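You operate a simulated robot arm through the tools that you are given. There is no shell and no other tool. Be economical: measure what you need, move in short steps, check, and stop when the job is done.

You run a simulated two-armed robot. Do the job below in one go: nothing can be reset, and whatever is moved stays where it is left.

TASK
On the top of the small trolley, fold the blue cloth in half, so that its two short edges meet.

Only the result counts: the job must be done as asked and must still hold three seconds after the hand-in. Knocking over, shifting, dropping, spilling or breaking anything else fails it. Flat cloth is picked up by pressing the open fingertips on it (5 to 10 N) and closing them slowly along it; thin cloth reads only 2 to 8 mm in the jaws.

THE ROBOT
Two 6-joint arms with two-finger parallel grippers on one trunk, on a base that drives. Base frame: it is fixed to the floor where the robot stands at the start and does not move with it; the origin is under the middle of the robot, x ahead of it, y to its left, z up; the surface under the hand at the start is at about z = 0.95. Lengths are in m, angles in rad, forces in N, time in s.
The left shoulder is at the start at [0.28, 0.185, 1.13], the right one opposite. With the tool pointing down near the work surface each hand reaches from about 0.56 to 0.94 m from the robot's upright axis, wherever it stands, measured 20 degrees to its own side. Places, roughly: top of the small trolley [1, 0.1, 1]. Payload 1.57 kg a hand.
The tool frame of a hand sits at the grasp point between the pads (the TCP): z along the fingers, y along the line on which they close. The tips reach 0.03 m beyond it. The gripper opens to 0.08 m. The fingers are 0.017 m wide and 0.012 m thick; the gripper's body (0.04 by 0.082 m) begins 0.08 m behind the TCP.
Orientation is that of the tool frame in the base frame, as a unit quaternion [x, y, z, w]. With the fingers straight down and closing along the base's y, the tool's x points along the base's -x, its y along +y and its z along -z.

THE INTERFACE
- The arms move only by the tool move_arm. It takes "left_deltas", "right_deltas" or both (then of equal length, played together; a hand with none holds still); each is a list of rows, each an object (a shift or turn left out is 0, a gripper value left out holds the last) with "fingers": the opening, from 0 (shut) to 1 (fully open); "translation": the shift along the base's x, y, z in cm, a list of three; "dr": the turn, a rotation vector about the base's x, y, z in rad, a list of three. In form: [{"fingers": fingers, "translation": [x, y, z], "dr": [rx, ry, rz]}, ...]. A call has 1 to 10 rows; each row is the pose to reach, as a shift and turn from the pose commanded when the call began. Rows are played at 5 a second. More than 0.05 m and 0.15 rad between two rows, or a gripper value outside its range, and nothing of the call is played. Where a pose cannot be reached the arm comes as near as it can. A force on the tool above 40 N (or 10 N above the force at the start of the call, whichever is more), or a blocked arm, ends the call early, and 0.2 s more pass. The fingers move at their own pace (about 0.153 m/s each) and stop on an object; they squeeze with about 20 N. The grip force told is the motor's: it shows also when the fingers shut on nothing. Time passes only in rows, and 0.2 s behind the last, so rows that repeat a pose let the fingers close. It gives the time, the measured TCP pose, the force on the tool (base axes), the opening and the grip force at its end, in the units of the frame above (readings bear some noise), with the torque about the TCP (base axes, N m) and any sound that the robot's microphone picked up.
- Cameras (640 x 400 px; columns grow to the right, rows downward): "scene" is now at [0.2241, 0.0287, 1.5572]; the picture's right is [0.40, -0.92, 0.00], its down [-0.78, -0.34, -0.53] and it looks along [0.49, 0.21, -0.85] (base axes); focal length 280 px, centre (320, 200). "left" rides on the left gripper at [0.072, 0.007, -0.122] in its tool frame; the picture's right is [-0.09, 1.00, 0.00], its down [-0.84, -0.08, -0.54] and it looks along [-0.54, -0.05, 0.84] (tool axes); focal length 238 px, centre (320, 200). "right" rides on the right gripper at [0.072, -0.007, -0.122] in its tool frame; the picture's right is [0.09, 1.00, 0.00], its down [-0.84, 0.08, -0.54] and it looks along [-0.54, 0.05, 0.84] (tool axes); focal length 238 px, centre (320, 200). There is no depth. A picture from a camera that has moved, and an enlarged one, comes with that camera's place and axes in the base frame and with its lens.
- capture(camera): a new picture of that camera. The clock stands still meanwhile.
- raise_lower(by): slides the trunk up (or, below 0, down) by that many m; the arms and the scene camera ride with it, the base frame stays. It gives what a move gives, with no picture.
- roll_base(legs): drives the robot by 1 to 6 legs, each [ahead, turn to the left] in m and rad, along the robot's own axes; the way and the turn of a leg run together, so that a leg with both is an arc; at most 1.5 m and 3.142 rad a leg. The arms and the cameras ride along, it lands a little off, and it stops where it bumps. It gives what a move gives.
- head_to(pan, tilt): turns the head with the scene camera to pan (to the left, within 1.501 rad either way) and tilt (down, from -0.506 to 1.204), counted from straight ahead of the robot. It gives what a move gives.
- inspect(camera, box): a new picture of the part [left, top, right, bottom] of that camera's present view, enlarged. The clock stands still meanwhile.
- close_job(): hands the job in; it is judged then, once.

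Work in short steps. Places have to be worked out from the pictures, the camera data and where the tool is seen: move nearer, look again, correct. Check each grasp and each placing, and mend what went wrong. You have 120 turns and 108 pictures in all, those below and enlarged ones among them. Open the grippers and draw the arms clear of the work before you hand the job in, unless the task says otherwise; then end with one line.

The tools are called after "Request:" as a command line: name --argument value ..., lists and objects as JSON in quotes. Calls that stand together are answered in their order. move_arm: Moves the arms, as the interface text tells. Its arguments: {"type":"object","properties":{"left_deltas":{"type":"array","items":{"type":"object","properties":{"fingers":{"type":"number"},"translation":{"type":"array","items":{"type":"number"}},"dr":{"type":"array","items":{"type":"number"}}}}},"right_deltas":{"type":"array","items":{"type":"object","properties":{"fingers":{"type":"number"},"translation":{"type":"array","items":{"type":"number"}},"dr":{"type":"array","items":{"type":"number"}}}}}},"required":[]} The other tools are called the same way: raise_lower (by) slides the trunk up or down; roll_base (legs) drives the base; head_to (pan, tilt) turns the head that bears the scene camera; capture (camera) takes a picture; inspect (camera, box) takes an enlarged picture of a part of a camera's view; close_job () hands the job in.

At the start:

```text
t: 0.0
left_tcp_pos: [0.4719, 0.385, 1.1427]
left_orientation: [0.0, 1.0, 0.001, 0.0]
left_contact_force: [0.0, 1.0, -0.1]
left_wrist_torque: [0.02, -0.01, 0.02]
left_opening: 0.0803
left_grasp_force: 0.0
right_tcp_pos: [0.5993, -0.1095, 1.1981]
right_orientation: [0.0, 1.0, 0.0, 0.0]
right_contact_force: [0.0, -0.4, 0.1]
right_wrist_torque: [-0.02, 0.01, 0.0]
right_opening: 0.0801
right_grasp_force: 0.1
trunk travel left (down, up): [-0.825, 0.165]
robot x, y, heading: [0.0026, 0.0005, 0.005]
head pan, tilt: [0.414, 1.009]
```

scene: 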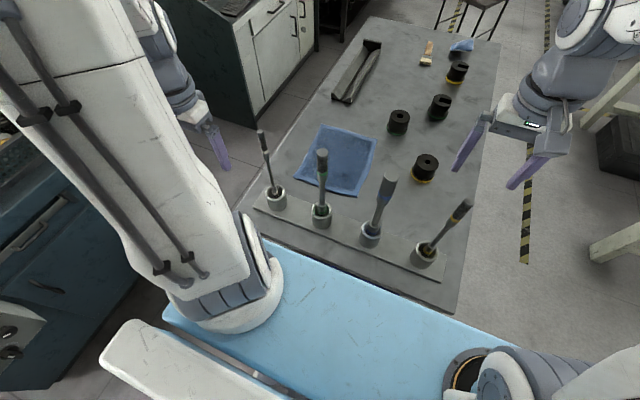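
right: 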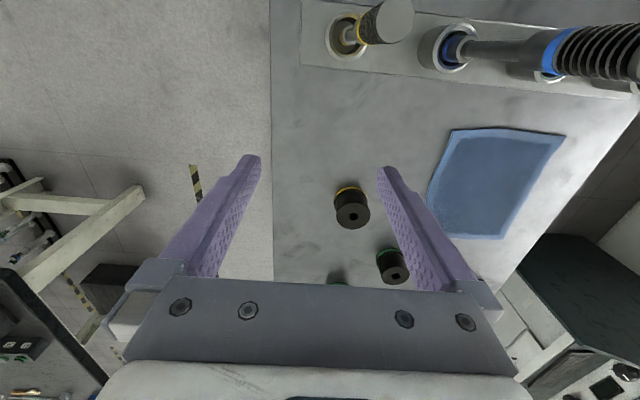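
left: 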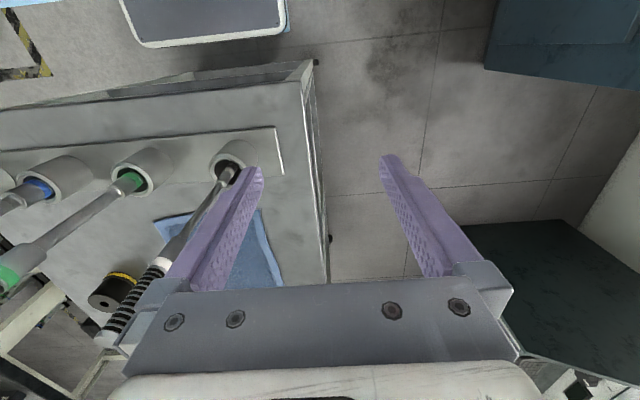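

I'll take an enlarged look at the cloth to find its corners.

Request:
inspect --camera "scene" --box '[240, 100, 480, 250]'

Request:
capture --camera "right"

```text
2.67 times, centred on (360, 175) of scene
camera zoom: at [0.2241, 0.0287, 1.5572], right [0.4, -0.92, 0.0], down [-0.78, -0.34, -0.53], along [0.49, 0.21, -0.85], focal length 747 px, centre (213, 267)
```

zoom: 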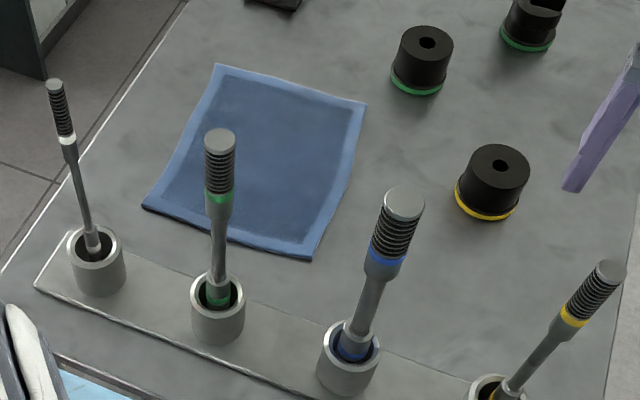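

```text
103 pictures are left
camera right: at [0.5262, -0.1176, 1.32], right [-0.09, 1.0, 0.0], down [0.84, 0.08, 0.54], along [0.54, 0.05, -0.84], focal length 238 px, centre (320, 200)
```

right: 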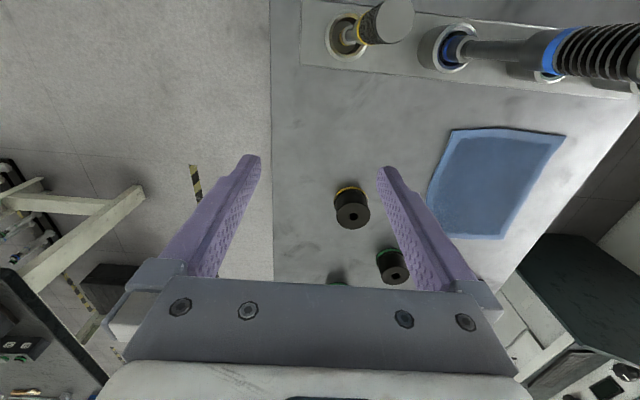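

The cloth lies at z≈0.95 with corners near (0.62,0.097), (0.61,0.275), (0.828,0.287) and (0.838,0.108). Its short edges are the near and far ones. Tools stand up to z≈1.2 at x≈0.52, so I raise the trunk for clearance.

Request:
raise_lower --by 0.15

```text
t: 1.8
left_tcp_pos: [0.472, 0.3846, 1.2935]
left_orientation: [0.0, 1.0, 0.0, 0.0]
left_contact_force: [0.3, -0.5, -0.2]
left_wrist_torque: [0.01, 0.01, -0.02]
left_opening: 0.0801
left_grasp_force: 0.0
right_tcp_pos: [0.599, -0.1105, 1.3476]
right_orientation: [0.0, 1.0, 0.0, 0.0]
right_contact_force: [0.4, -0.2, -1.6]
right_wrist_torque: [0.03, 0.02, 0.0]
right_opening: 0.0802
right_grasp_force: 0.1
trunk travel left (down, up): [-0.975, 0.015]
robot x, y, heading: [-0.0031, -0.0029, -0.001]
head pan, tilt: [0.414, 1.009]
```

Both arms rose freely. Now I bring both hands above the cloth, still high.

Request:
move_arm --left_deltas '[{"translation": [3.5, -2, 0]}, {"translation": [7, -4, 0]}, {"translation": [10.5, -6, 0]}, {"translation": [14, -8, 0]}, {"translation": [17.5, -10, 0]}, {"translation": [21, -12, 0]}]' --right_deltas '[{"translation": [1.4, 3.8, -0.9]}, {"translation": [2.8, 7.6, -1.8]}, {"translation": [4.2, 11.4, -2.7]}, {"translation": [5.6, 15.2, -3.6]}, {"translation": [7, 19, -4.5]}, {"translation": [8.1, 22.5, -5.5], "fingers": 0.5}]'

Request:
capture --camera "scene"

Request:
capture --camera "left"

```text
t: 3.1
left_tcp_pos: [0.683, 0.2639, 1.2926]
left_orientation: [0.0, 1.0, 0.0, 0.001]
left_contact_force: [-0.1, 0.6, -0.1]
left_wrist_torque: [0.01, 0.01, 0.0]
left_opening: 0.0798
left_grasp_force: 0.2
right_tcp_pos: [0.6806, 0.1144, 1.2931]
right_orientation: [0.0, 1.0, 0.0, 0.0]
right_contact_force: [1.2, 1.3, -0.3]
right_wrist_torque: [-0.02, -0.02, 0.01]
right_opening: 0.0399
right_grasp_force: 0.1
trunk travel left (down, up): [-0.975, 0.015]
robot x, y, heading: [0.0033, 0.0059, 0.0]
head pan, tilt: [0.414, 1.009]
```

```text
102 pictures are left
camera scene: at [0.2242, 0.0288, 1.7071], right [0.4, -0.92, 0.0], down [-0.78, -0.34, -0.53], along [0.49, 0.21, -0.85], focal length 280 px, centre (320, 200)
```

scene: 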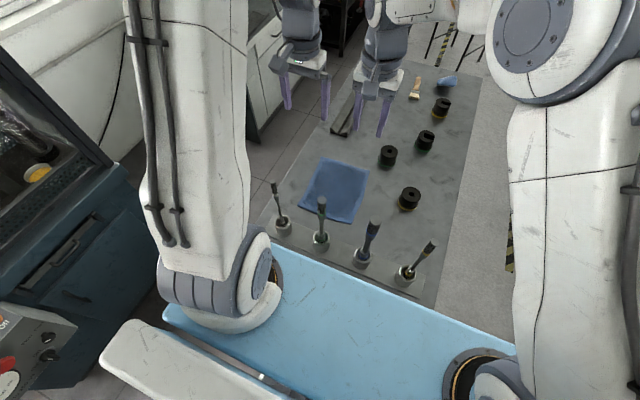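

```text
101 pictures are left
camera left: at [0.6111, 0.271, 1.4143], right [0.09, 1.0, 0.0], down [0.84, -0.08, 0.54], along [0.54, -0.05, -0.84], focal length 238 px, centre (320, 200)
```

left: 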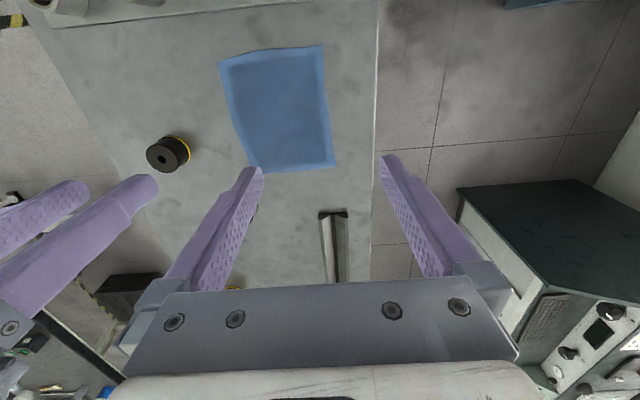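

The arms are elbow-up and well clear of the tools, and the left camera confirms the corners. I descend both hands to about 5 cm above the near edge, tilted 0.3 rad so that the wrists lean away from the tools.

Request:
move_arm --left_deltas '[{"translation": [-0.5, -0.3, -3.7], "dr": [0, 0.05, 0], "fingers": 0.4}, {"translation": [-1.5, -0.6, -7.4], "dr": [0, 0.1, 0]}, {"translation": [-2.5, -0.9, -11], "dr": [0, 0.15, 0]}, {"translation": [-3.5, -1.2, -14.8], "dr": [0, 0.2, 0]}, {"translation": [-4.5, -1.5, -18.5], "dr": [0, 0.25, 0]}, {"translation": [-5.5, -1.8, -22.2], "dr": [0, 0.3, 0]}, {"translation": [-6.4, -1.8, -26], "dr": [0, 0.3, 0]}]' --right_deltas '[{"translation": [-0.5, 0.3, -3.7], "dr": [0, 0.05, 0], "fingers": 0.4}, {"translation": [-1.3, 0.6, -7.4], "dr": [0, 0.1, 0]}, {"translation": [-2.2, 0.9, -11], "dr": [0, 0.15, 0]}, {"translation": [-3.1, 1.2, -14.8], "dr": [0, 0.2, 0]}, {"translation": [-4, 1.4, -18.5], "dr": [0, 0.25, 0]}, {"translation": [-4.9, 1.6, -22.2], "dr": [0, 0.3, 0]}, {"translation": [-5.7, 1.6, -26], "dr": [0, 0.3, 0]}]'

Request:
capture --camera "scene"

Request:
capture --camera "left"

Request:
capture --camera "right"

```text
t: 4.8
left_tcp_pos: [0.6181, 0.2462, 1.0337]
left_orientation: [0.0, 0.989, 0.0, -0.15]
left_contact_force: [-0.2, 0.9, -0.5]
left_wrist_torque: [0.0, -0.03, 0.0]
left_opening: 0.0319
left_grasp_force: 0.0
right_tcp_pos: [0.6222, 0.131, 1.0333]
right_orientation: [0.0, 0.989, -0.001, -0.149]
right_contact_force: [0.3, 0.5, -0.6]
right_wrist_torque: [0.02, 0.0, -0.02]
right_opening: 0.0319
right_grasp_force: 0.1
trunk travel left (down, up): [-0.975, 0.015]
robot x, y, heading: [0.0001, -0.0003, -0.002]
head pan, tilt: [0.414, 1.009]
```

```text
100 pictures are left
camera scene: at [0.2244, 0.0288, 1.7072], right [0.4, -0.92, 0.0], down [-0.78, -0.34, -0.53], along [0.49, 0.21, -0.85], focal length 280 px, centre (320, 200)
```

scene: 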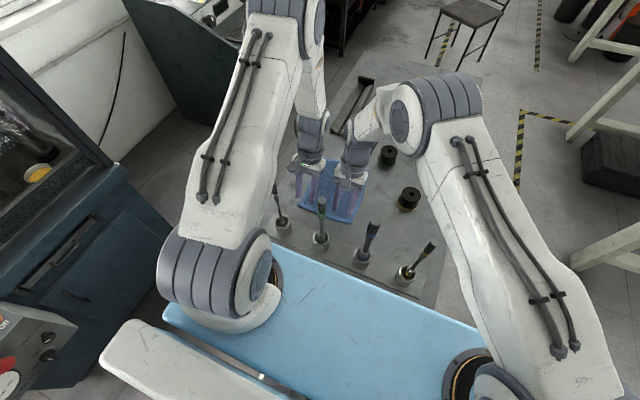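

```text
99 pictures are left
camera left: at [0.5865, 0.2537, 1.1701], right [0.09, 1.0, -0.03], down [0.96, -0.08, 0.27], along [0.27, -0.05, -0.96], focal length 238 px, centre (320, 200)
```

left: 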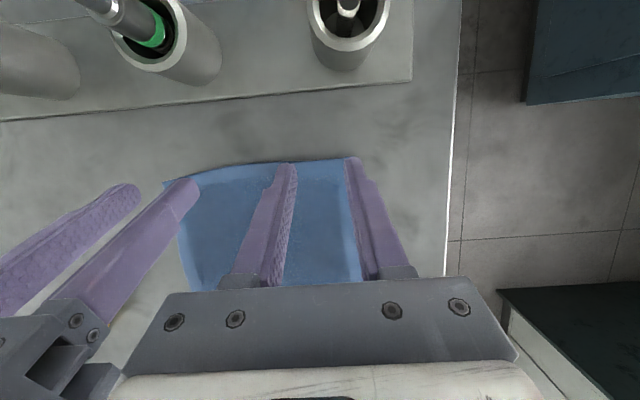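

```text
98 pictures are left
camera right: at [0.5894, 0.1236, 1.1708], right [-0.09, 1.0, 0.03], down [0.96, 0.08, 0.27], along [0.27, 0.05, -0.96], focal length 238 px, centre (320, 200)
```

right: 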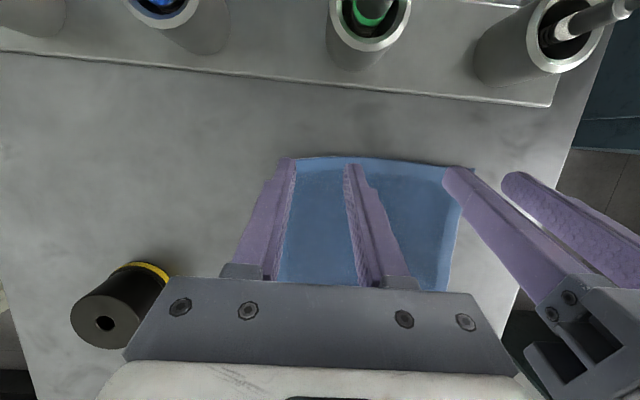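

Both hands sit over the near edge as planned. I lower to just above contact.

Request:
move_arm --left_deltas '[{"translation": [0, 0, -2.5]}, {"translation": [0, 0, -4.5]}, {"translation": [0, 0, -5.0]}, {"translation": [0, 0, -5.0]}]' --right_deltas '[{"translation": [0, 0, -2.5]}, {"translation": [0, 0, -4.5]}, {"translation": [0, 0, -5.0]}, {"translation": [0, 0, -5.0]}]'

Request:
capture --camera "left"

Request:
capture --camera "right"

```text
t: 5.8
left_tcp_pos: [0.6191, 0.2466, 0.9831]
left_orientation: [0.0, 0.989, 0.001, -0.149]
left_contact_force: [0.6, 0.2, 17.1]
left_wrist_torque: [-0.08, 0.04, 0.01]
left_opening: 0.032
left_grasp_force: 0.0
right_tcp_pos: [0.6229, 0.1302, 0.9847]
right_orientation: [0.0, 0.989, 0.001, -0.149]
right_contact_force: [1.0, -0.8, 4.4]
right_wrist_torque: [-0.04, 0.02, 0.02]
right_opening: 0.0319
right_grasp_force: 0.0
trunk travel left (down, up): [-0.975, 0.015]
robot x, y, heading: [0.0035, 0.0007, 0.002]
head pan, tilt: [0.414, 1.009]
```

```text
97 pictures are left
camera left: at [0.5861, 0.2535, 1.1212], right [0.09, 1.0, -0.03], down [0.96, -0.08, 0.27], along [0.27, -0.05, -0.96], focal length 238 px, centre (320, 200)
```

left: 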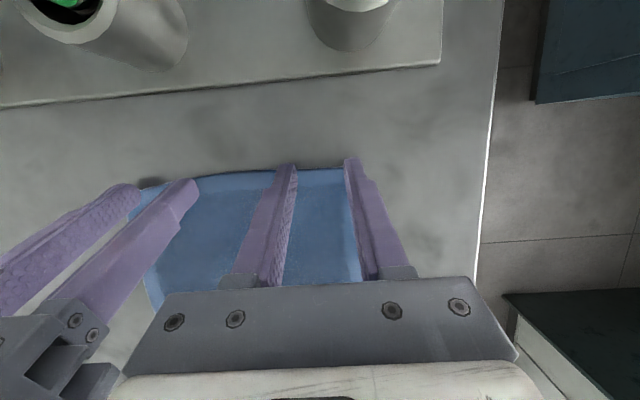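

```text
96 pictures are left
camera right: at [0.589, 0.1232, 1.1219], right [-0.09, 1.0, 0.03], down [0.96, 0.08, 0.27], along [0.27, 0.05, -0.96], focal length 238 px, centre (320, 200)
```

right: 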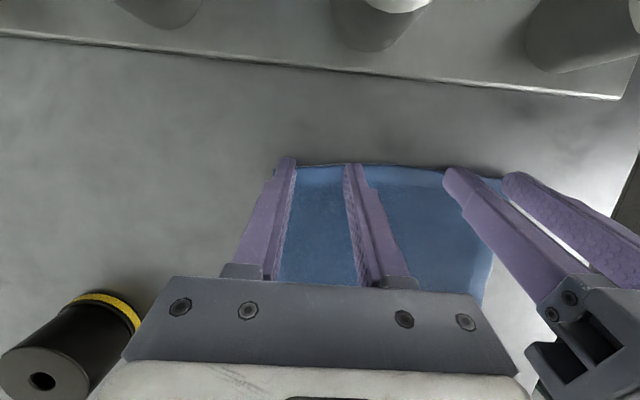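

Contact: the left presses 17 N, a bit high, with its outer finger right at the corner, and the right presses 4.4 N. I lift the left slightly, shift it inward, and press again more gently.

Request:
move_arm --left_deltas '[{"translation": [0, 0, 0.6]}, {"translation": [0.4, -0.6, 0.6]}, {"translation": [0.4, -0.6, 0.2]}, {"translation": [0.4, -0.6, 0.08]}, {"translation": [0.4, -0.6, 0.08]}]' --right_deltas '[{"translation": [0, 0, 0.6]}, {"translation": [0.3, 0, 0.6]}, {"translation": [0.3, 0, 0.2]}, {"translation": [0.3, 0, -0.03]}, {"translation": [0.3, 0, -0.03]}]'

```text
t: 7.0
left_tcp_pos: [0.6229, 0.2411, 0.9848]
left_orientation: [0.0, 0.989, 0.0, -0.15]
left_contact_force: [-0.8, 0.6, 7.7]
left_wrist_torque: [0.03, 0.01, 0.0]
left_opening: 0.0319
left_grasp_force: 0.0
right_tcp_pos: [0.6259, 0.131, 0.9833]
right_orientation: [0.0, 0.989, 0.001, -0.149]
right_contact_force: [-1.0, -0.6, 9.0]
right_wrist_torque: [-0.04, 0.05, 0.0]
right_opening: 0.0321
right_grasp_force: 0.0
trunk travel left (down, up): [-0.975, 0.015]
robot x, y, heading: [-0.0005, 0.0019, -0.002]
head pan, tilt: [0.414, 1.009]
```

Both hands press 8–9 N, so I close the fingers slowly.

Request:
move_arm --left_deltas '[{"fingers": 0.35}, {"fingers": 0.3}, {"fingers": 0.25}, {"fingers": 0.2}, {"fingers": 0.15}, {"fingers": 0.1}, {"fingers": 0.05}, {"fingers": 0}, {"fingers": 0}, {"fingers": 0}]' --right_deltas '[{"fingers": 0.35}, {"fingers": 0.3}, {"fingers": 0.25}, {"fingers": 0.2}, {"fingers": 0.15}, {"fingers": 0.1}, {"fingers": 0.05}, {"fingers": 0}, {"fingers": 0}, {"fingers": 0}]'

Request:
capture --camera "left"

Request:
capture --camera "right"

```text
t: 9.2
left_tcp_pos: [0.6222, 0.2412, 0.9843]
left_orientation: [0.0, 0.989, 0.001, -0.15]
left_contact_force: [0.4, -1.3, 9.6]
left_wrist_torque: [0.01, 0.01, 0.01]
left_opening: 0.0036
left_grasp_force: 19.8
right_tcp_pos: [0.626, 0.1301, 0.9836]
right_orientation: [-0.001, 0.989, 0.0, -0.149]
right_contact_force: [-0.4, -0.6, 16.4]
right_wrist_torque: [-0.03, -0.02, 0.01]
right_opening: 0.0002
right_grasp_force: 19.9
trunk travel left (down, up): [-0.975, 0.015]
robot x, y, heading: [-0.0006, -0.0017, -0.0]
head pan, tilt: [0.414, 1.009]
```

```text
95 pictures are left
camera left: at [0.5895, 0.2475, 1.1215], right [0.09, 1.0, -0.03], down [0.96, -0.08, 0.27], along [0.27, -0.05, -0.96], focal length 238 px, centre (320, 200)
```

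left: 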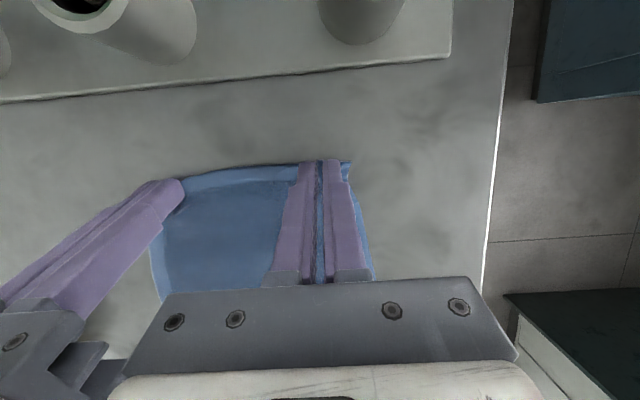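

```text
94 pictures are left
camera right: at [0.592, 0.1228, 1.1214], right [-0.09, 1.0, 0.03], down [0.96, 0.08, 0.27], along [0.27, 0.05, -0.96], focal length 238 px, centre (320, 200)
```

right: 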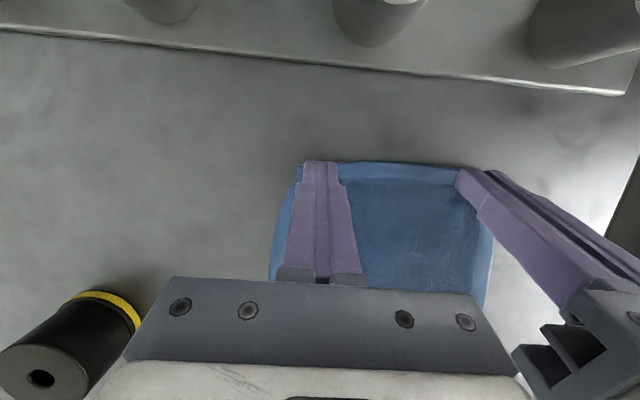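

The left has the cloth at 3.6 mm, but the right shut on nothing. I lift the right, reopen it, and shift it slightly inward for another try.

Request:
move_arm --right_deltas '[{"translation": [0, 0, 0.7], "fingers": 0}, {"translation": [0.5, 0.4, 0.8], "fingers": 0.4}, {"translation": [0.5, 0.4, 0.8], "fingers": 0.4}, {"translation": [0.5, 0.4, 0.3], "fingers": 0.4}, {"translation": [0.5, 0.4, 0.0], "fingers": 0.4}, {"translation": [0.5, 0.4, 0.0], "fingers": 0.4}]'

Request:
capture --camera "right"

```text
t: 10.6
left_tcp_pos: [0.6229, 0.2401, 0.9833]
left_orientation: [0.0, 0.989, 0.001, -0.149]
left_contact_force: [-0.3, -0.6, 12.7]
left_wrist_torque: [0.0, 0.05, 0.02]
left_opening: 0.0034
left_grasp_force: 20.3
right_tcp_pos: [0.6311, 0.1347, 0.9838]
right_orientation: [-0.001, 0.989, -0.001, -0.15]
right_contact_force: [-1.4, -1.5, 8.1]
right_wrist_torque: [-0.1, 0.07, -0.02]
right_opening: 0.0322
right_grasp_force: 0.4
trunk travel left (down, up): [-0.975, 0.015]
robot x, y, heading: [-0.0011, -0.0016, -0.001]
head pan, tilt: [0.414, 1.009]
```

```text
93 pictures are left
camera right: at [0.5971, 0.1271, 1.1215], right [-0.09, 1.0, 0.03], down [0.96, 0.08, 0.27], along [0.27, 0.05, -0.96], focal length 238 px, centre (320, 200)
```

right: 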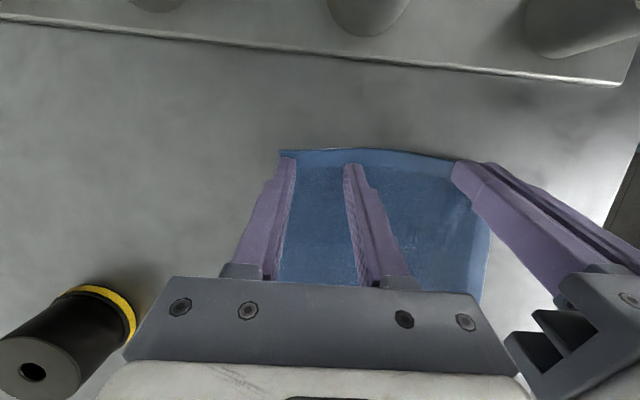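

The press reads 8 N with the whole tips on the cloth. I close slowly.

Request:
move_arm --right_deltas '[{"fingers": 0.35}, {"fingers": 0.3}, {"fingers": 0.25}, {"fingers": 0.2}, {"fingers": 0.15}, {"fingers": 0.1}, {"fingers": 0.05}, {"fingers": 0}, {"fingers": 0}, {"fingers": 0}]'

Request:
capture --camera "right"

```text
t: 12.8
left_tcp_pos: [0.6222, 0.2405, 0.9833]
left_orientation: [-0.001, 0.989, 0.0, -0.15]
left_contact_force: [0.6, -4.7, 12.0]
left_wrist_torque: [-0.11, 0.03, 0.0]
left_opening: 0.0035
left_grasp_force: 20.1
right_tcp_pos: [0.6307, 0.1344, 0.9834]
right_orientation: [0.001, 0.989, 0.0, -0.148]
right_contact_force: [0.0, 5.6, 11.6]
right_wrist_torque: [0.14, 0.03, -0.04]
right_opening: 0.0038
right_grasp_force: 20.0
trunk travel left (down, up): [-0.975, 0.015]
robot x, y, heading: [0.0009, 0.0015, -0.0]
head pan, tilt: [0.414, 1.009]
```

```text
92 pictures are left
camera right: at [0.5971, 0.1273, 1.1213], right [-0.09, 1.0, 0.03], down [0.96, 0.08, 0.27], along [0.27, 0.05, -0.96], focal length 238 px, centre (320, 200)
```

right: 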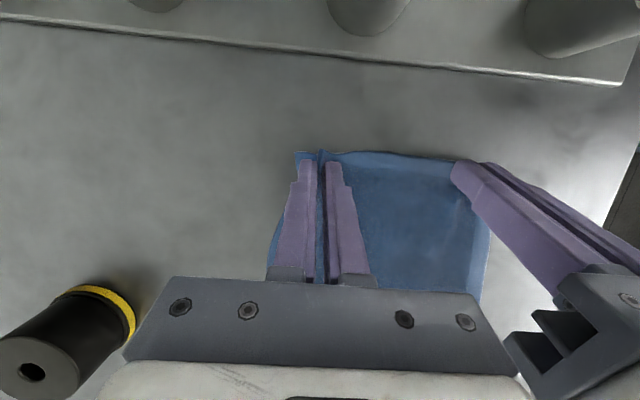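

Both hands hold cloth at about 3.5 mm. I start the folding arc, lifting the near edge up and over to the halfway point.

Request:
move_arm --left_deltas '[{"translation": [0.3, 0, 1.5]}, {"translation": [0.8, 0.1, 3.2]}, {"translation": [1.8, 0.1, 5]}, {"translation": [3.2, 0.2, 6.6]}, {"translation": [5.2, 0.3, 8]}, {"translation": [7.6, 0.4, 8.9]}, {"translation": [10, 0.5, 9.2]}, {"translation": [10, 0.5, 9.2]}]' --right_deltas '[{"translation": [0.3, 0, 1.5]}, {"translation": [0.8, 0.1, 3.2]}, {"translation": [1.8, 0.1, 5]}, {"translation": [3.2, 0.2, 6.6]}, {"translation": [5.2, 0.3, 8]}, {"translation": [7.6, 0.4, 8.9]}, {"translation": [9.7, 0.5, 9.2]}, {"translation": [9.7, 0.5, 9.2]}]'

Request:
inspect --camera "scene" --box '[240, 100, 440, 240]'

Request:
capture --camera "right"

```text
t: 14.6
left_tcp_pos: [0.7226, 0.2472, 1.0756]
left_orientation: [0.0, 0.989, 0.0, -0.15]
left_contact_force: [0.9, -4.6, 0.4]
left_wrist_torque: [-0.14, 0.0, 0.03]
left_opening: 0.0035
left_grasp_force: 19.6
right_tcp_pos: [0.7281, 0.1397, 1.0748]
right_orientation: [0.0, 0.989, 0.0, -0.149]
right_contact_force: [0.0, 4.6, 0.0]
right_wrist_torque: [0.11, 0.03, -0.04]
right_opening: 0.0036
right_grasp_force: 20.4
trunk travel left (down, up): [-0.975, 0.015]
robot x, y, heading: [-0.0017, 0.0019, -0.001]
head pan, tilt: [0.414, 1.009]
```

```text
2.86 times, centred on (340, 170) of scene
camera zoom: at [0.2245, 0.0287, 1.7072], right [0.4, -0.92, 0.0], down [-0.78, -0.34, -0.53], along [0.49, 0.21, -0.85], focal length 800 px, centre (263, 286)
```

zoom: 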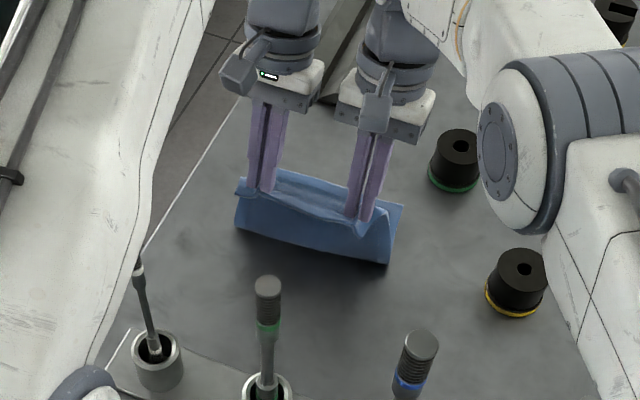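

```text
90 pictures are left
camera right: at [0.6951, 0.1322, 1.212], right [-0.09, 1.0, 0.03], down [0.96, 0.08, 0.27], along [0.27, 0.05, -0.96], focal length 238 px, centre (320, 200)
```

right: 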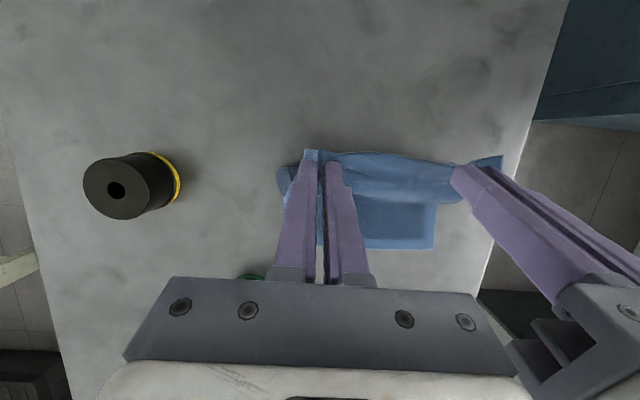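

The cloth is lifted and draped nicely, and the far half is unmoved. I continue the arc down to the far edge.

Request:
move_arm --left_deltas '[{"translation": [2.3, 0.1, -0.4]}, {"translation": [4.4, 0.2, -1.3]}, {"translation": [6.3, 0.3, -2.8]}, {"translation": [7.9, 0.4, -4.5]}, {"translation": [9.1, 0.5, -6.3]}, {"translation": [9.9, 0.6, -7.8]}, {"translation": [10.1, 0.6, -8.5]}, {"translation": [10.1, 0.6, -8.5]}]' --right_deltas '[{"translation": [2.2, 0.1, -0.4]}, {"translation": [4.2, 0.2, -1.3]}, {"translation": [6.1, 0.3, -2.8]}, {"translation": [7.7, 0.4, -4.5]}, {"translation": [8.9, 0.5, -6.3]}, {"translation": [9.7, 0.5, -7.8]}, {"translation": [9.9, 0.5, -8.5]}, {"translation": [9.9, 0.5, -8.5]}]'

Request:
inspect --camera "scene" --box '[240, 100, 440, 240]'

Request:
capture --camera "right"

Request:
capture --camera "left"

```text
t: 16.4
left_tcp_pos: [0.8089, 0.2489, 0.9944]
left_orientation: [0.001, 0.989, 0.001, -0.15]
left_contact_force: [-0.9, 0.4, -0.2]
left_wrist_torque: [0.01, 0.0, -0.05]
left_opening: 0.0
left_grasp_force: 19.9
left hand out of reach, approached as far as the arm can: row 6, 7, 8
right_tcp_pos: [0.7508, 0.0996, 1.0181]
right_orientation: [-0.001, 0.989, 0.0, -0.15]
right_contact_force: [-0.3, -0.4, -0.3]
right_wrist_torque: [-0.03, -0.01, 0.02]
right_opening: 0.0035
right_grasp_force: 19.6
right hand out of reach, approached as far as the arm can: row 1, 2, 3, 4, 5, 6, 7, 8
trunk travel left (down, up): [-0.975, 0.015]
robot x, y, heading: [0.001, 0.0007, 0.001]
head pan, tilt: [0.414, 1.009]
```

```text
2.86 times, centred on (340, 170) of scene
camera zoom: at [0.2242, 0.0288, 1.7072], right [0.4, -0.92, 0.0], down [-0.78, -0.34, -0.53], along [0.49, 0.21, -0.85], focal length 800 px, centre (263, 286)
```

zoom: 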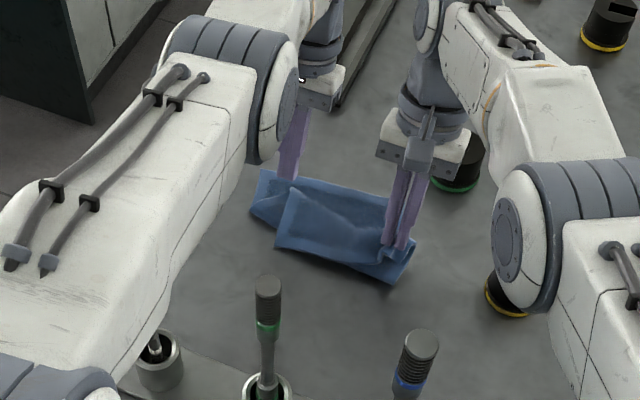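

```text
88 pictures are left
camera right: at [0.7164, 0.0922, 1.1568], right [-0.09, 1.0, 0.03], down [0.96, 0.08, 0.27], along [0.27, 0.05, -0.96], focal length 238 px, centre (320, 200)
```

right: 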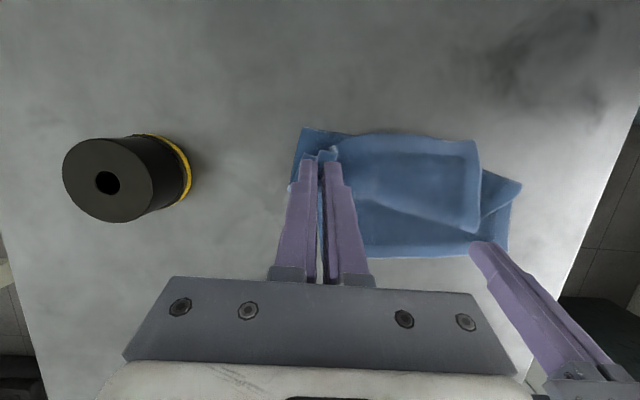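

```text
87 pictures are left
camera left: at [0.7778, 0.2571, 1.1315], right [0.09, 1.0, -0.03], down [0.96, -0.08, 0.27], along [0.27, -0.05, -0.96], focal length 238 px, centre (320, 200)
```

left: 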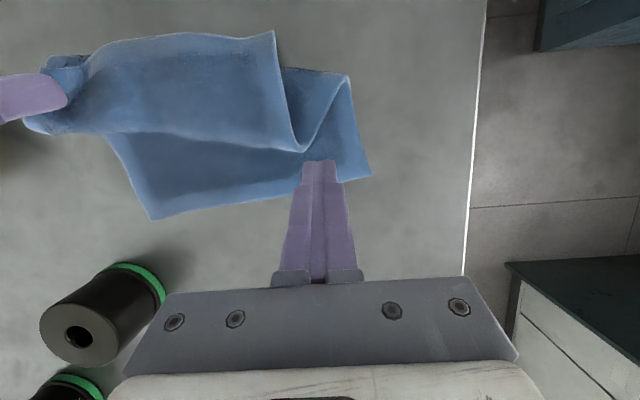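

The right arm ran out of reach and the left slipped off, leaving its corner short. First I lift the left hand clear, which also shows how commands relate to the unreachable target.

Request:
move_arm --left_deltas '[{"translation": [-1, 0, 3]}, {"translation": [-3, 0, 6]}, {"translation": [-5, 0, 10]}, {"translation": [-5, 0, 10]}]'

```text
t: 17.4
left_tcp_pos: [0.7591, 0.2504, 1.094]
left_orientation: [0.0, 0.989, 0.0, -0.15]
left_contact_force: [0.0, 1.6, 0.3]
left_wrist_torque: [0.01, -0.02, 0.01]
left_opening: 0.0
left_grasp_force: 20.0
right_tcp_pos: [0.7501, 0.0981, 1.0188]
right_orientation: [0.0, 0.989, 0.0, -0.149]
right_contact_force: [0.3, -1.1, -0.5]
right_wrist_torque: [-0.02, -0.02, 0.02]
right_opening: 0.0033
right_grasp_force: 20.1
trunk travel left (down, up): [-0.975, 0.015]
robot x, y, heading: [-0.0008, -0.0022, -0.002]
head pan, tilt: [0.414, 1.009]
```

Commands are relative to the reached pose. I lay the right corner down within its reach, release it and lift away, so that the base can then be turned for better reach.

Request:
move_arm --right_deltas '[{"translation": [-0.5, 0.8, -1.2]}, {"translation": [-0.8, 1.2, -2.8]}, {"translation": [-0.8, 1.2, -2.8], "fingers": 0.15}, {"translation": [-0.8, 1.2, -2.8], "fingers": 0.25}, {"translation": [-1, 1.2, 0], "fingers": 0.25}, {"translation": [-1, 1, 4]}, {"translation": [-2, 0, 8]}, {"translation": [-3, -3, 12]}]'

Request:
inspect --camera "scene" --box '[240, 100, 440, 240]'

Request:
capture --camera "right"

```text
refused: row 8 steps farther than a row can; nothing moved
```

```text
2.86 times, centred on (340, 170) of scene
camera zoom: at [0.2238, 0.0286, 1.7072], right [0.4, -0.92, 0.0], down [-0.78, -0.34, -0.53], along [0.49, 0.21, -0.85], focal length 800 px, centre (263, 286)
```

zoom: 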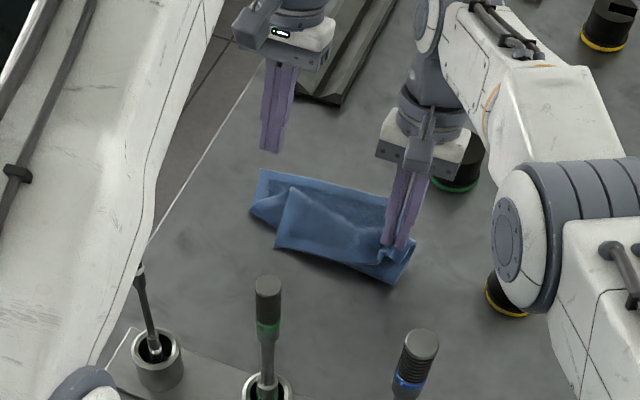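

```text
85 pictures are left
camera right: at [0.7161, 0.0922, 1.1571], right [-0.09, 1.0, 0.03], down [0.96, 0.08, 0.27], along [0.27, 0.05, -0.96], focal length 238 px, centre (320, 200)
```

right: 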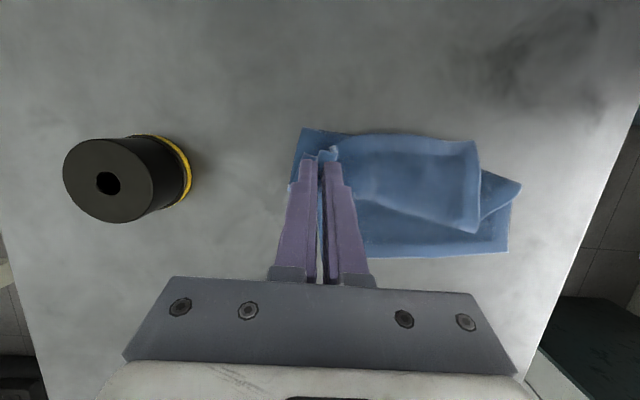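

One row was too long, so nothing moved. I repeat it with shorter steps.

Request:
move_arm --right_deltas '[{"translation": [-0.3, 1.0, -1.2]}, {"translation": [-0.3, 2, -2.8]}, {"translation": [-0.3, 2, -2.8], "fingers": 0.15}, {"translation": [-0.3, 2, -2.8], "fingers": 0.25}, {"translation": [-0.3, 2, 0], "fingers": 0.25}, {"translation": [-0.3, 1, 4]}, {"translation": [-1, 0, 8]}, {"translation": [-3, -2, 12]}]'

Request:
inspect --camera "scene" --box '[240, 100, 440, 240]'

Request:
capture --camera "right"

```text
t: 19.1
left_tcp_pos: [0.7594, 0.2504, 1.0944]
left_orientation: [0.0, 0.989, 0.001, -0.149]
left_contact_force: [-0.6, 0.4, -0.6]
left_wrist_torque: [0.04, 0.0, 0.01]
left_opening: 0.0
left_grasp_force: 20.7
right_tcp_pos: [0.7197, 0.0793, 1.1394]
right_orientation: [0.001, 0.989, 0.0, -0.149]
right_contact_force: [-0.1, -0.2, 0.2]
right_wrist_torque: [-0.03, -0.03, -0.04]
right_opening: 0.0201
right_grasp_force: 0.1
right hand out of reach, approached as far as the arm can: row 1, 2, 3, 4, 5
trunk travel left (down, up): [-0.975, 0.015]
robot x, y, heading: [-0.001, -0.0036, -0.001]
head pan, tilt: [0.414, 1.009]
```

```text
2.86 times, centred on (340, 170) of scene
camera zoom: at [0.224, 0.0287, 1.7072], right [0.4, -0.92, 0.0], down [-0.78, -0.34, -0.53], along [0.49, 0.21, -0.85], focal length 800 px, centre (263, 286)
```

zoom: 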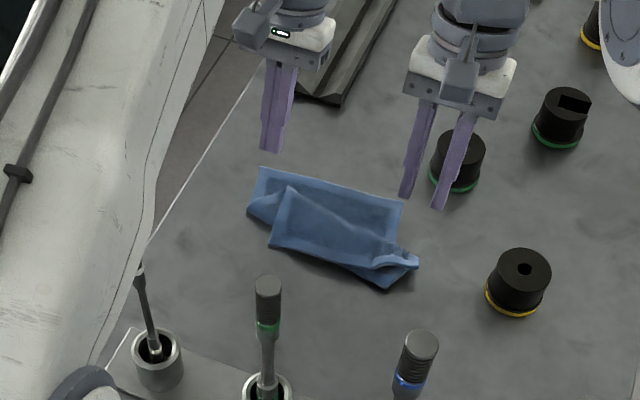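

```text
83 pictures are left
camera right: at [0.6863, 0.0726, 1.2773], right [-0.09, 1.0, 0.03], down [0.96, 0.08, 0.27], along [0.27, 0.05, -0.96], focal length 238 px, centre (320, 200)
```

right: 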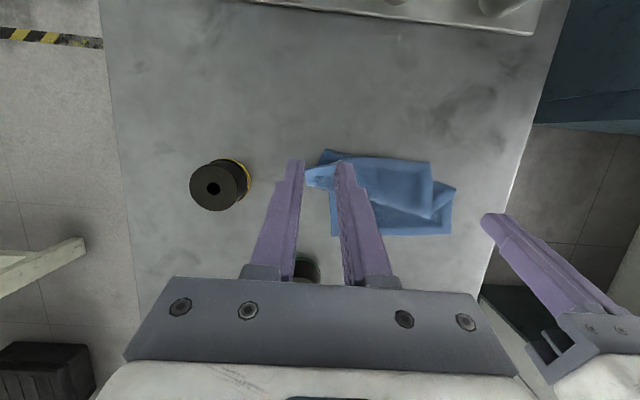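

The left arm can reach the whole far edge by itself when untilted, so I need not drive the base. I move the right hand away, put the left above the cloth untilted, and look closely.

Request:
move_arm --right_deltas '[{"translation": [-2, -3, 3], "dr": [0, -0.1, 0]}, {"translation": [-4, -6, 6], "dr": [0, -0.2, 0]}, {"translation": [-6, -9, 9], "dr": [0, -0.3, 0]}, {"translation": [-8, -13, 11], "dr": [0, -0.3, 0]}, {"translation": [-10, -17, 13], "dr": [0, -0.3, 0]}]' --left_deltas '[{"translation": [-1, 0, 3], "dr": [0, -0.1, 0], "fingers": 0.4}, {"translation": [-2, -1, 6], "dr": [0, -0.2, 0]}, {"translation": [-3, -2, 9], "dr": [0, -0.3, 0]}, {"translation": [-4, -3, 11], "dr": [0, -0.3, 0]}, {"translation": [-6, -4, 12], "dr": [0, -0.3, 0]}]'

Request:
inspect --camera "left" --box '[160, 0, 480, 200]'

Request:
inspect --camera "scene" --box '[270, 130, 400, 220]'

```text
t: 20.4
left_tcp_pos: [0.6992, 0.2099, 1.2162]
left_orientation: [-0.001, 1.0, 0.001, -0.001]
left_contact_force: [0.1, 0.4, -0.6]
left_wrist_torque: [0.0, -0.01, -0.01]
left_opening: 0.032
left_grasp_force: 0.1
right_tcp_pos: [0.6191, -0.0902, 1.2683]
right_orientation: [-0.001, 1.0, 0.001, 0.001]
right_contact_force: [0.4, 0.2, 0.3]
right_wrist_torque: [0.0, -0.01, 0.0]
right_opening: 0.0202
right_grasp_force: 0.1
trunk travel left (down, up): [-0.975, 0.015]
robot x, y, heading: [0.0006, -0.0043, 0.002]
head pan, tilt: [0.414, 1.009]
```

```text
2.00 times, centred on (320, 100) of left
camera zoom: at [0.6273, 0.217, 1.337], right [0.09, 1.0, 0.0], down [0.84, -0.08, 0.54], along [0.54, -0.05, -0.84], focal length 477 px, centre (320, 400)
```

zoom: 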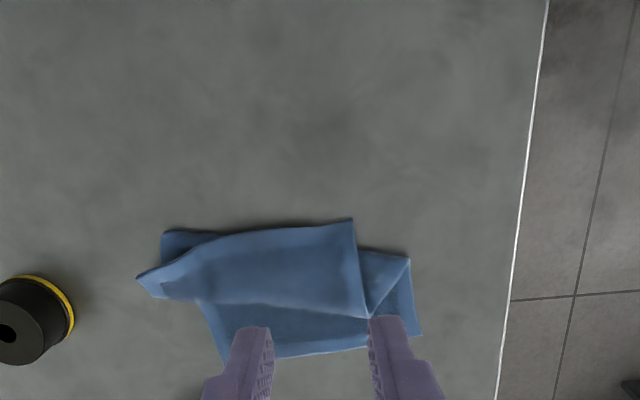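

```text
4.44 times, centred on (335, 175) of scene
camera zoom: at [0.2242, 0.0285, 1.7072], right [0.4, -0.92, 0.0], down [-0.78, -0.34, -0.53], along [0.49, 0.21, -0.85], focal length 1245 px, centre (253, 311)
```

zoom: 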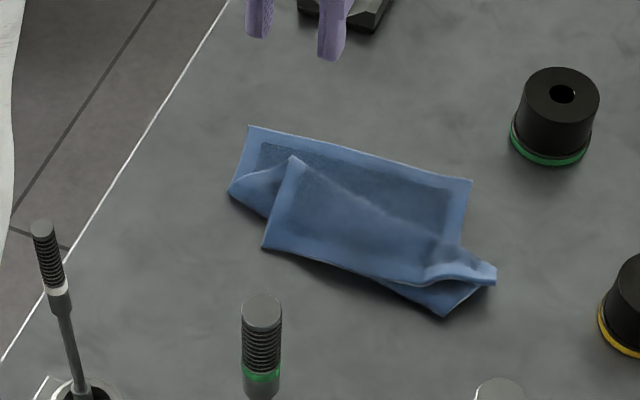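

The top layer is skewed: its left corner is at about (0.794,0.245) and its right corner at about (0.743,0.053). It should lie on (0.814,0.29) and (0.82,0.109). I hover the left hand near the first corner and the right hand near the second, with the right tilted the other way to gain reach.

Request:
move_arm --left_deltas '[{"translation": [1, 0.1, -2]}, {"translation": [2, 0.2, -4]}, {"translation": [3, 0.3, -6]}, {"translation": [4, 0.4, -8]}, {"translation": [5, 0.5, -10]}, {"translation": [6, 0.6, -12]}, {"translation": [7, 0.7, -14.5]}, {"translation": [7.9, 0.8, -17], "fingers": 0.3}]' --right_deltas '[{"translation": [1.5, 2, -2.8], "dr": [0, -0.05, 0]}, {"translation": [3, 4, -5.8], "dr": [0, -0.1, 0]}, {"translation": [4.6, 6, -8.8], "dr": [0, -0.15, 0]}, {"translation": [6.2, 8, -11.8], "dr": [0, -0.2, 0]}, {"translation": [7.7, 10, -14.8], "dr": [0, -0.25, 0]}, {"translation": [9.2, 12.2, -17.8], "dr": [0, -0.3, 0]}, {"translation": [10.7, 14.4, -20.8], "dr": [0, -0.3, 0]}, {"translation": [12.2, 16.5, -23.5], "dr": [0, -0.3, 0], "fingers": 0.28}]'

Request:
capture --camera "left"

Request:
capture --camera "right"

Request:
inspect --camera "scene" --box '[270, 110, 430, 220]'

```text
t: 22.1
left_tcp_pos: [0.7789, 0.2185, 1.0446]
left_orientation: [0.0, 1.0, 0.0, 0.0]
left_contact_force: [-0.2, 0.8, 0.2]
left_wrist_torque: [0.01, 0.0, 0.0]
left_opening: 0.0241
left_grasp_force: 0.1
right_tcp_pos: [0.742, 0.0758, 1.0327]
right_orientation: [0.0, 0.989, 0.0, 0.15]
right_contact_force: [-0.2, 0.4, -0.5]
right_wrist_torque: [-0.01, 0.02, 0.0]
right_opening: 0.0222
right_grasp_force: 0.1
trunk travel left (down, up): [-0.975, 0.015]
robot x, y, heading: [0.0011, 0.0024, -0.002]
head pan, tilt: [0.414, 1.009]
```

```text
80 pictures are left
camera left: at [0.7072, 0.2254, 1.1662], right [0.09, 1.0, 0.0], down [0.84, -0.08, 0.54], along [0.54, -0.05, -0.84], focal length 238 px, centre (320, 200)
```

left: 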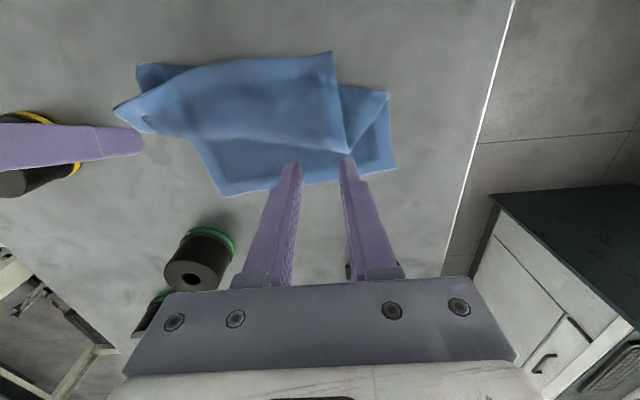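

```text
79 pictures are left
camera right: at [0.6361, 0.0686, 1.1289], right [-0.09, 1.0, -0.03], down [0.64, 0.08, 0.77], along [0.76, 0.05, -0.64], focal length 238 px, centre (320, 200)
```

right: 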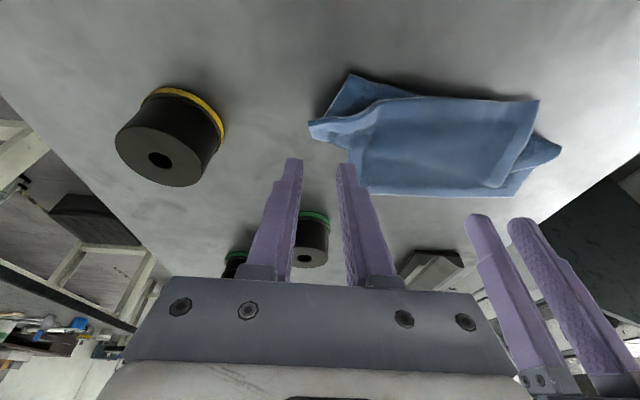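

```text
3.64 times, centred on (350, 165) of scene
camera zoom: at [0.2243, 0.0287, 1.7072], right [0.4, -0.92, 0.0], down [-0.78, -0.34, -0.53], along [0.49, 0.21, -0.85], focal length 1018 px, centre (211, 327)
```

zoom: 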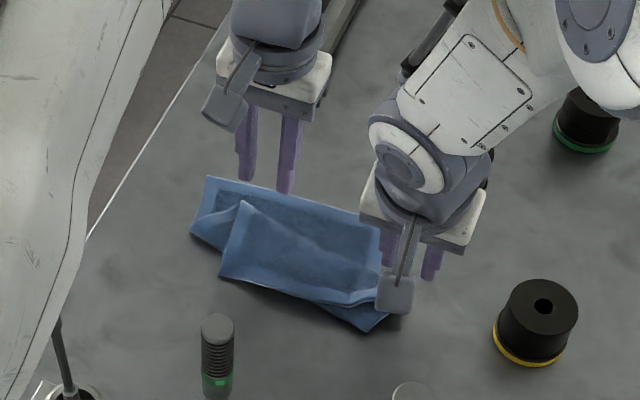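

The right corner turns out to be curled up about 3 cm. I lower both hands to just around the cloth and read the forces.

Request:
move_arm --left_deltas '[{"translation": [0, 0, -3]}, {"translation": [0, 0, -5.3]}, {"translation": [0, 0, -6.0]}, {"translation": [0, 0, -6.0]}]' --right_deltas '[{"translation": [0, 0, -2]}, {"translation": [0, 0, -4]}, {"translation": [0, 0, -4.9]}, {"translation": [0, 0, -4.9]}]'

Request:
capture --camera "left"

Request:
capture --camera "right"

```text
t: 23.1
left_tcp_pos: [0.7787, 0.219, 0.9875]
left_orientation: [0.0, 1.0, 0.0, 0.002]
left_contact_force: [-2.5, 0.7, 18.4]
left_wrist_torque: [0.08, 0.16, 0.03]
left_opening: 0.0238
left_grasp_force: 0.1
right_tcp_pos: [0.7415, 0.0751, 0.9869]
right_orientation: [-0.001, 0.989, 0.001, 0.151]
right_contact_force: [-0.6, 0.0, 10.0]
right_wrist_torque: [0.22, 0.0, 0.0]
right_opening: 0.0222
right_grasp_force: 0.0
trunk travel left (down, up): [-0.975, 0.015]
robot x, y, heading: [0.0003, 0.0012, 0.002]
head pan, tilt: [0.414, 1.009]
```

```text
77 pictures are left
camera left: at [0.707, 0.2258, 1.1086], right [0.09, 1.0, 0.0], down [0.84, -0.08, 0.54], along [0.54, -0.05, -0.84], focal length 238 px, centre (320, 200)
```

left: 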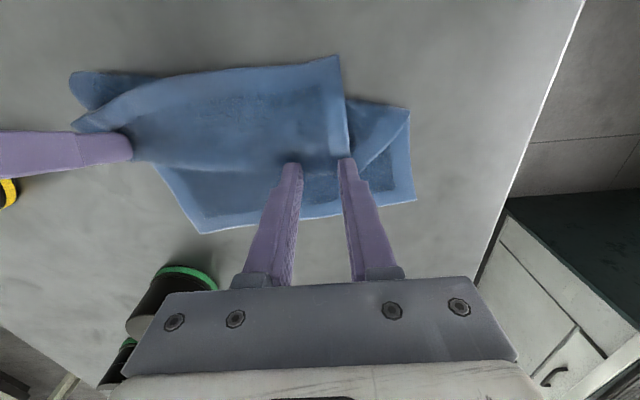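

```text
76 pictures are left
camera right: at [0.6359, 0.0682, 1.0814], right [-0.09, 1.0, -0.03], down [0.64, 0.08, 0.77], along [0.77, 0.05, -0.64], focal length 238 px, centre (320, 200)
```

right: 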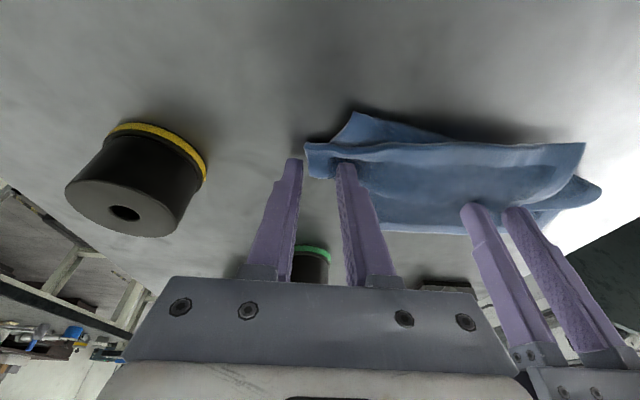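

The left is on the top layer just inside its edge but pressing hard. The right's outer finger sits just off the cloth corner, so I shift it 1 cm inward and ease the left.

Request:
move_arm --left_deltas '[{"translation": [0, 0, 0.5]}, {"translation": [0, -0.3, 0.5]}, {"translation": [0, -0.3, 0.3]}, {"translation": [0, -0.3, 0.15]}, {"translation": [0, -0.3, 0.15]}]' --right_deltas '[{"translation": [0, 0, 0.8]}, {"translation": [0, 1.0, 0.8]}, {"translation": [0, 1.0, 0.3]}, {"translation": [0, 1.0, 0.0]}, {"translation": [0, 1.0, 0.0]}]'

Request:
inspect --camera "right" --box '[240, 80, 400, 240]'

```text
t: 24.4
left_tcp_pos: [0.7781, 0.2152, 0.9887]
left_orientation: [0.001, 1.0, 0.001, 0.001]
left_contact_force: [-1.6, 2.7, 11.7]
left_wrist_torque: [0.09, 0.08, -0.01]
left_opening: 0.0238
left_grasp_force: 0.0
right_tcp_pos: [0.7417, 0.0845, 0.9871]
right_orientation: [0.0, 0.989, 0.001, 0.15]
right_contact_force: [-2.3, -1.9, 13.5]
right_wrist_torque: [0.2, 0.07, 0.06]
right_opening: 0.0214
right_grasp_force: 0.0
trunk travel left (down, up): [-0.975, 0.015]
robot x, y, heading: [0.003, 0.0002, 0.002]
head pan, tilt: [0.414, 1.009]
```

```text
2.50 times, centred on (320, 160) of right
camera zoom: at [0.6361, 0.0775, 1.0812], right [-0.09, 1.0, -0.03], down [0.64, 0.08, 0.77], along [0.77, 0.05, -0.64], focal length 596 px, centre (320, 300)
```

zoom: 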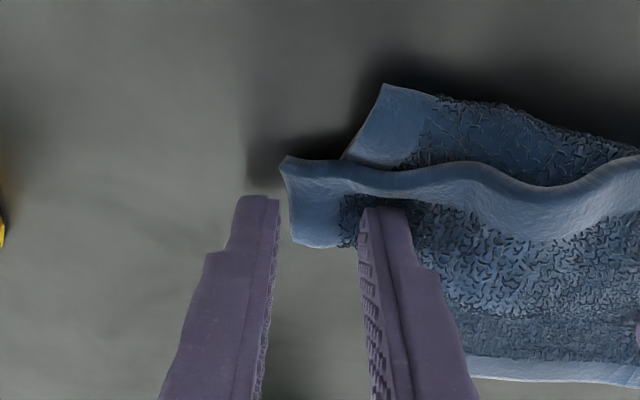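

The cloth corner lies between the right fingers, and both hands press at about 12 N. I close both slowly.

Request:
move_arm --left_deltas '[{"fingers": 0.26}, {"fingers": 0.22}, {"fingers": 0.18}, {"fingers": 0.14}, {"fingers": 0.1}, {"fingers": 0.06}, {"fingers": 0.03}, {"fingers": 0}, {"fingers": 0}, {"fingers": 0}]' --right_deltas '[{"fingers": 0.25}, {"fingers": 0.22}, {"fingers": 0.18}, {"fingers": 0.14}, {"fingers": 0.1}, {"fingers": 0.06}, {"fingers": 0.03}, {"fingers": 0}, {"fingers": 0}, {"fingers": 0}]'

Request:
inspect --camera "right" --box '[240, 80, 400, 240]'

Request:
inspect --camera "left" --box '[160, 40, 440, 240]'

```text
t: 26.6
left_tcp_pos: [0.7796, 0.2166, 0.9875]
left_orientation: [0.0, 1.0, 0.001, 0.001]
left_contact_force: [0.9, 1.5, 14.8]
left_wrist_torque: [0.05, 0.04, 0.03]
left_opening: 0.0044
left_grasp_force: 19.8
right_tcp_pos: [0.7423, 0.0846, 0.9862]
right_orientation: [0.0, 0.989, 0.0, 0.151]
right_contact_force: [1.7, 4.8, 18.6]
right_wrist_torque: [0.34, -0.12, -0.01]
right_opening: 0.0037
right_grasp_force: 20.7
trunk travel left (down, up): [-0.975, 0.015]
robot x, y, heading: [0.0039, 0.0026, 0.003]
head pan, tilt: [0.414, 1.009]
```

```text
2.50 times, centred on (320, 160) of right
camera zoom: at [0.6358, 0.0776, 1.0809], right [-0.09, 1.0, -0.03], down [0.64, 0.08, 0.77], along [0.77, 0.05, -0.64], focal length 596 px, centre (320, 300)
```

zoom: 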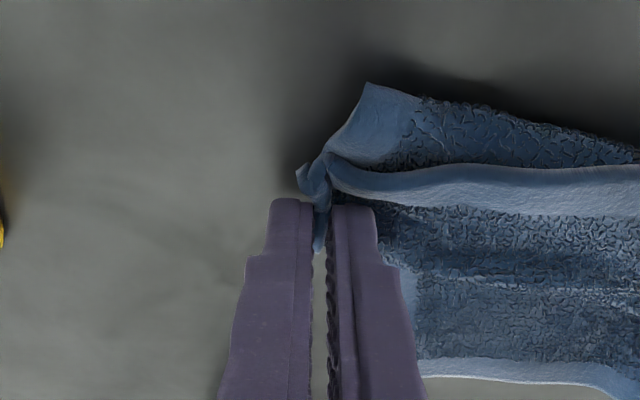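

```text
2.00 times, centred on (300, 140) of left
camera zoom: at [0.7063, 0.2227, 1.1091], right [0.09, 1.0, 0.0], down [0.84, -0.08, 0.54], along [0.54, -0.05, -0.84], focal length 477 px, centre (360, 320)
```

zoom: 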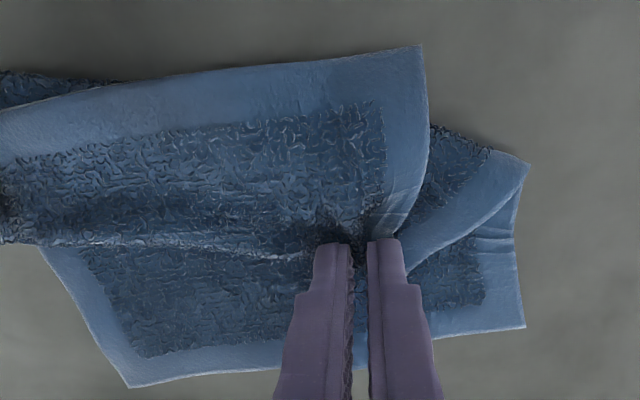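

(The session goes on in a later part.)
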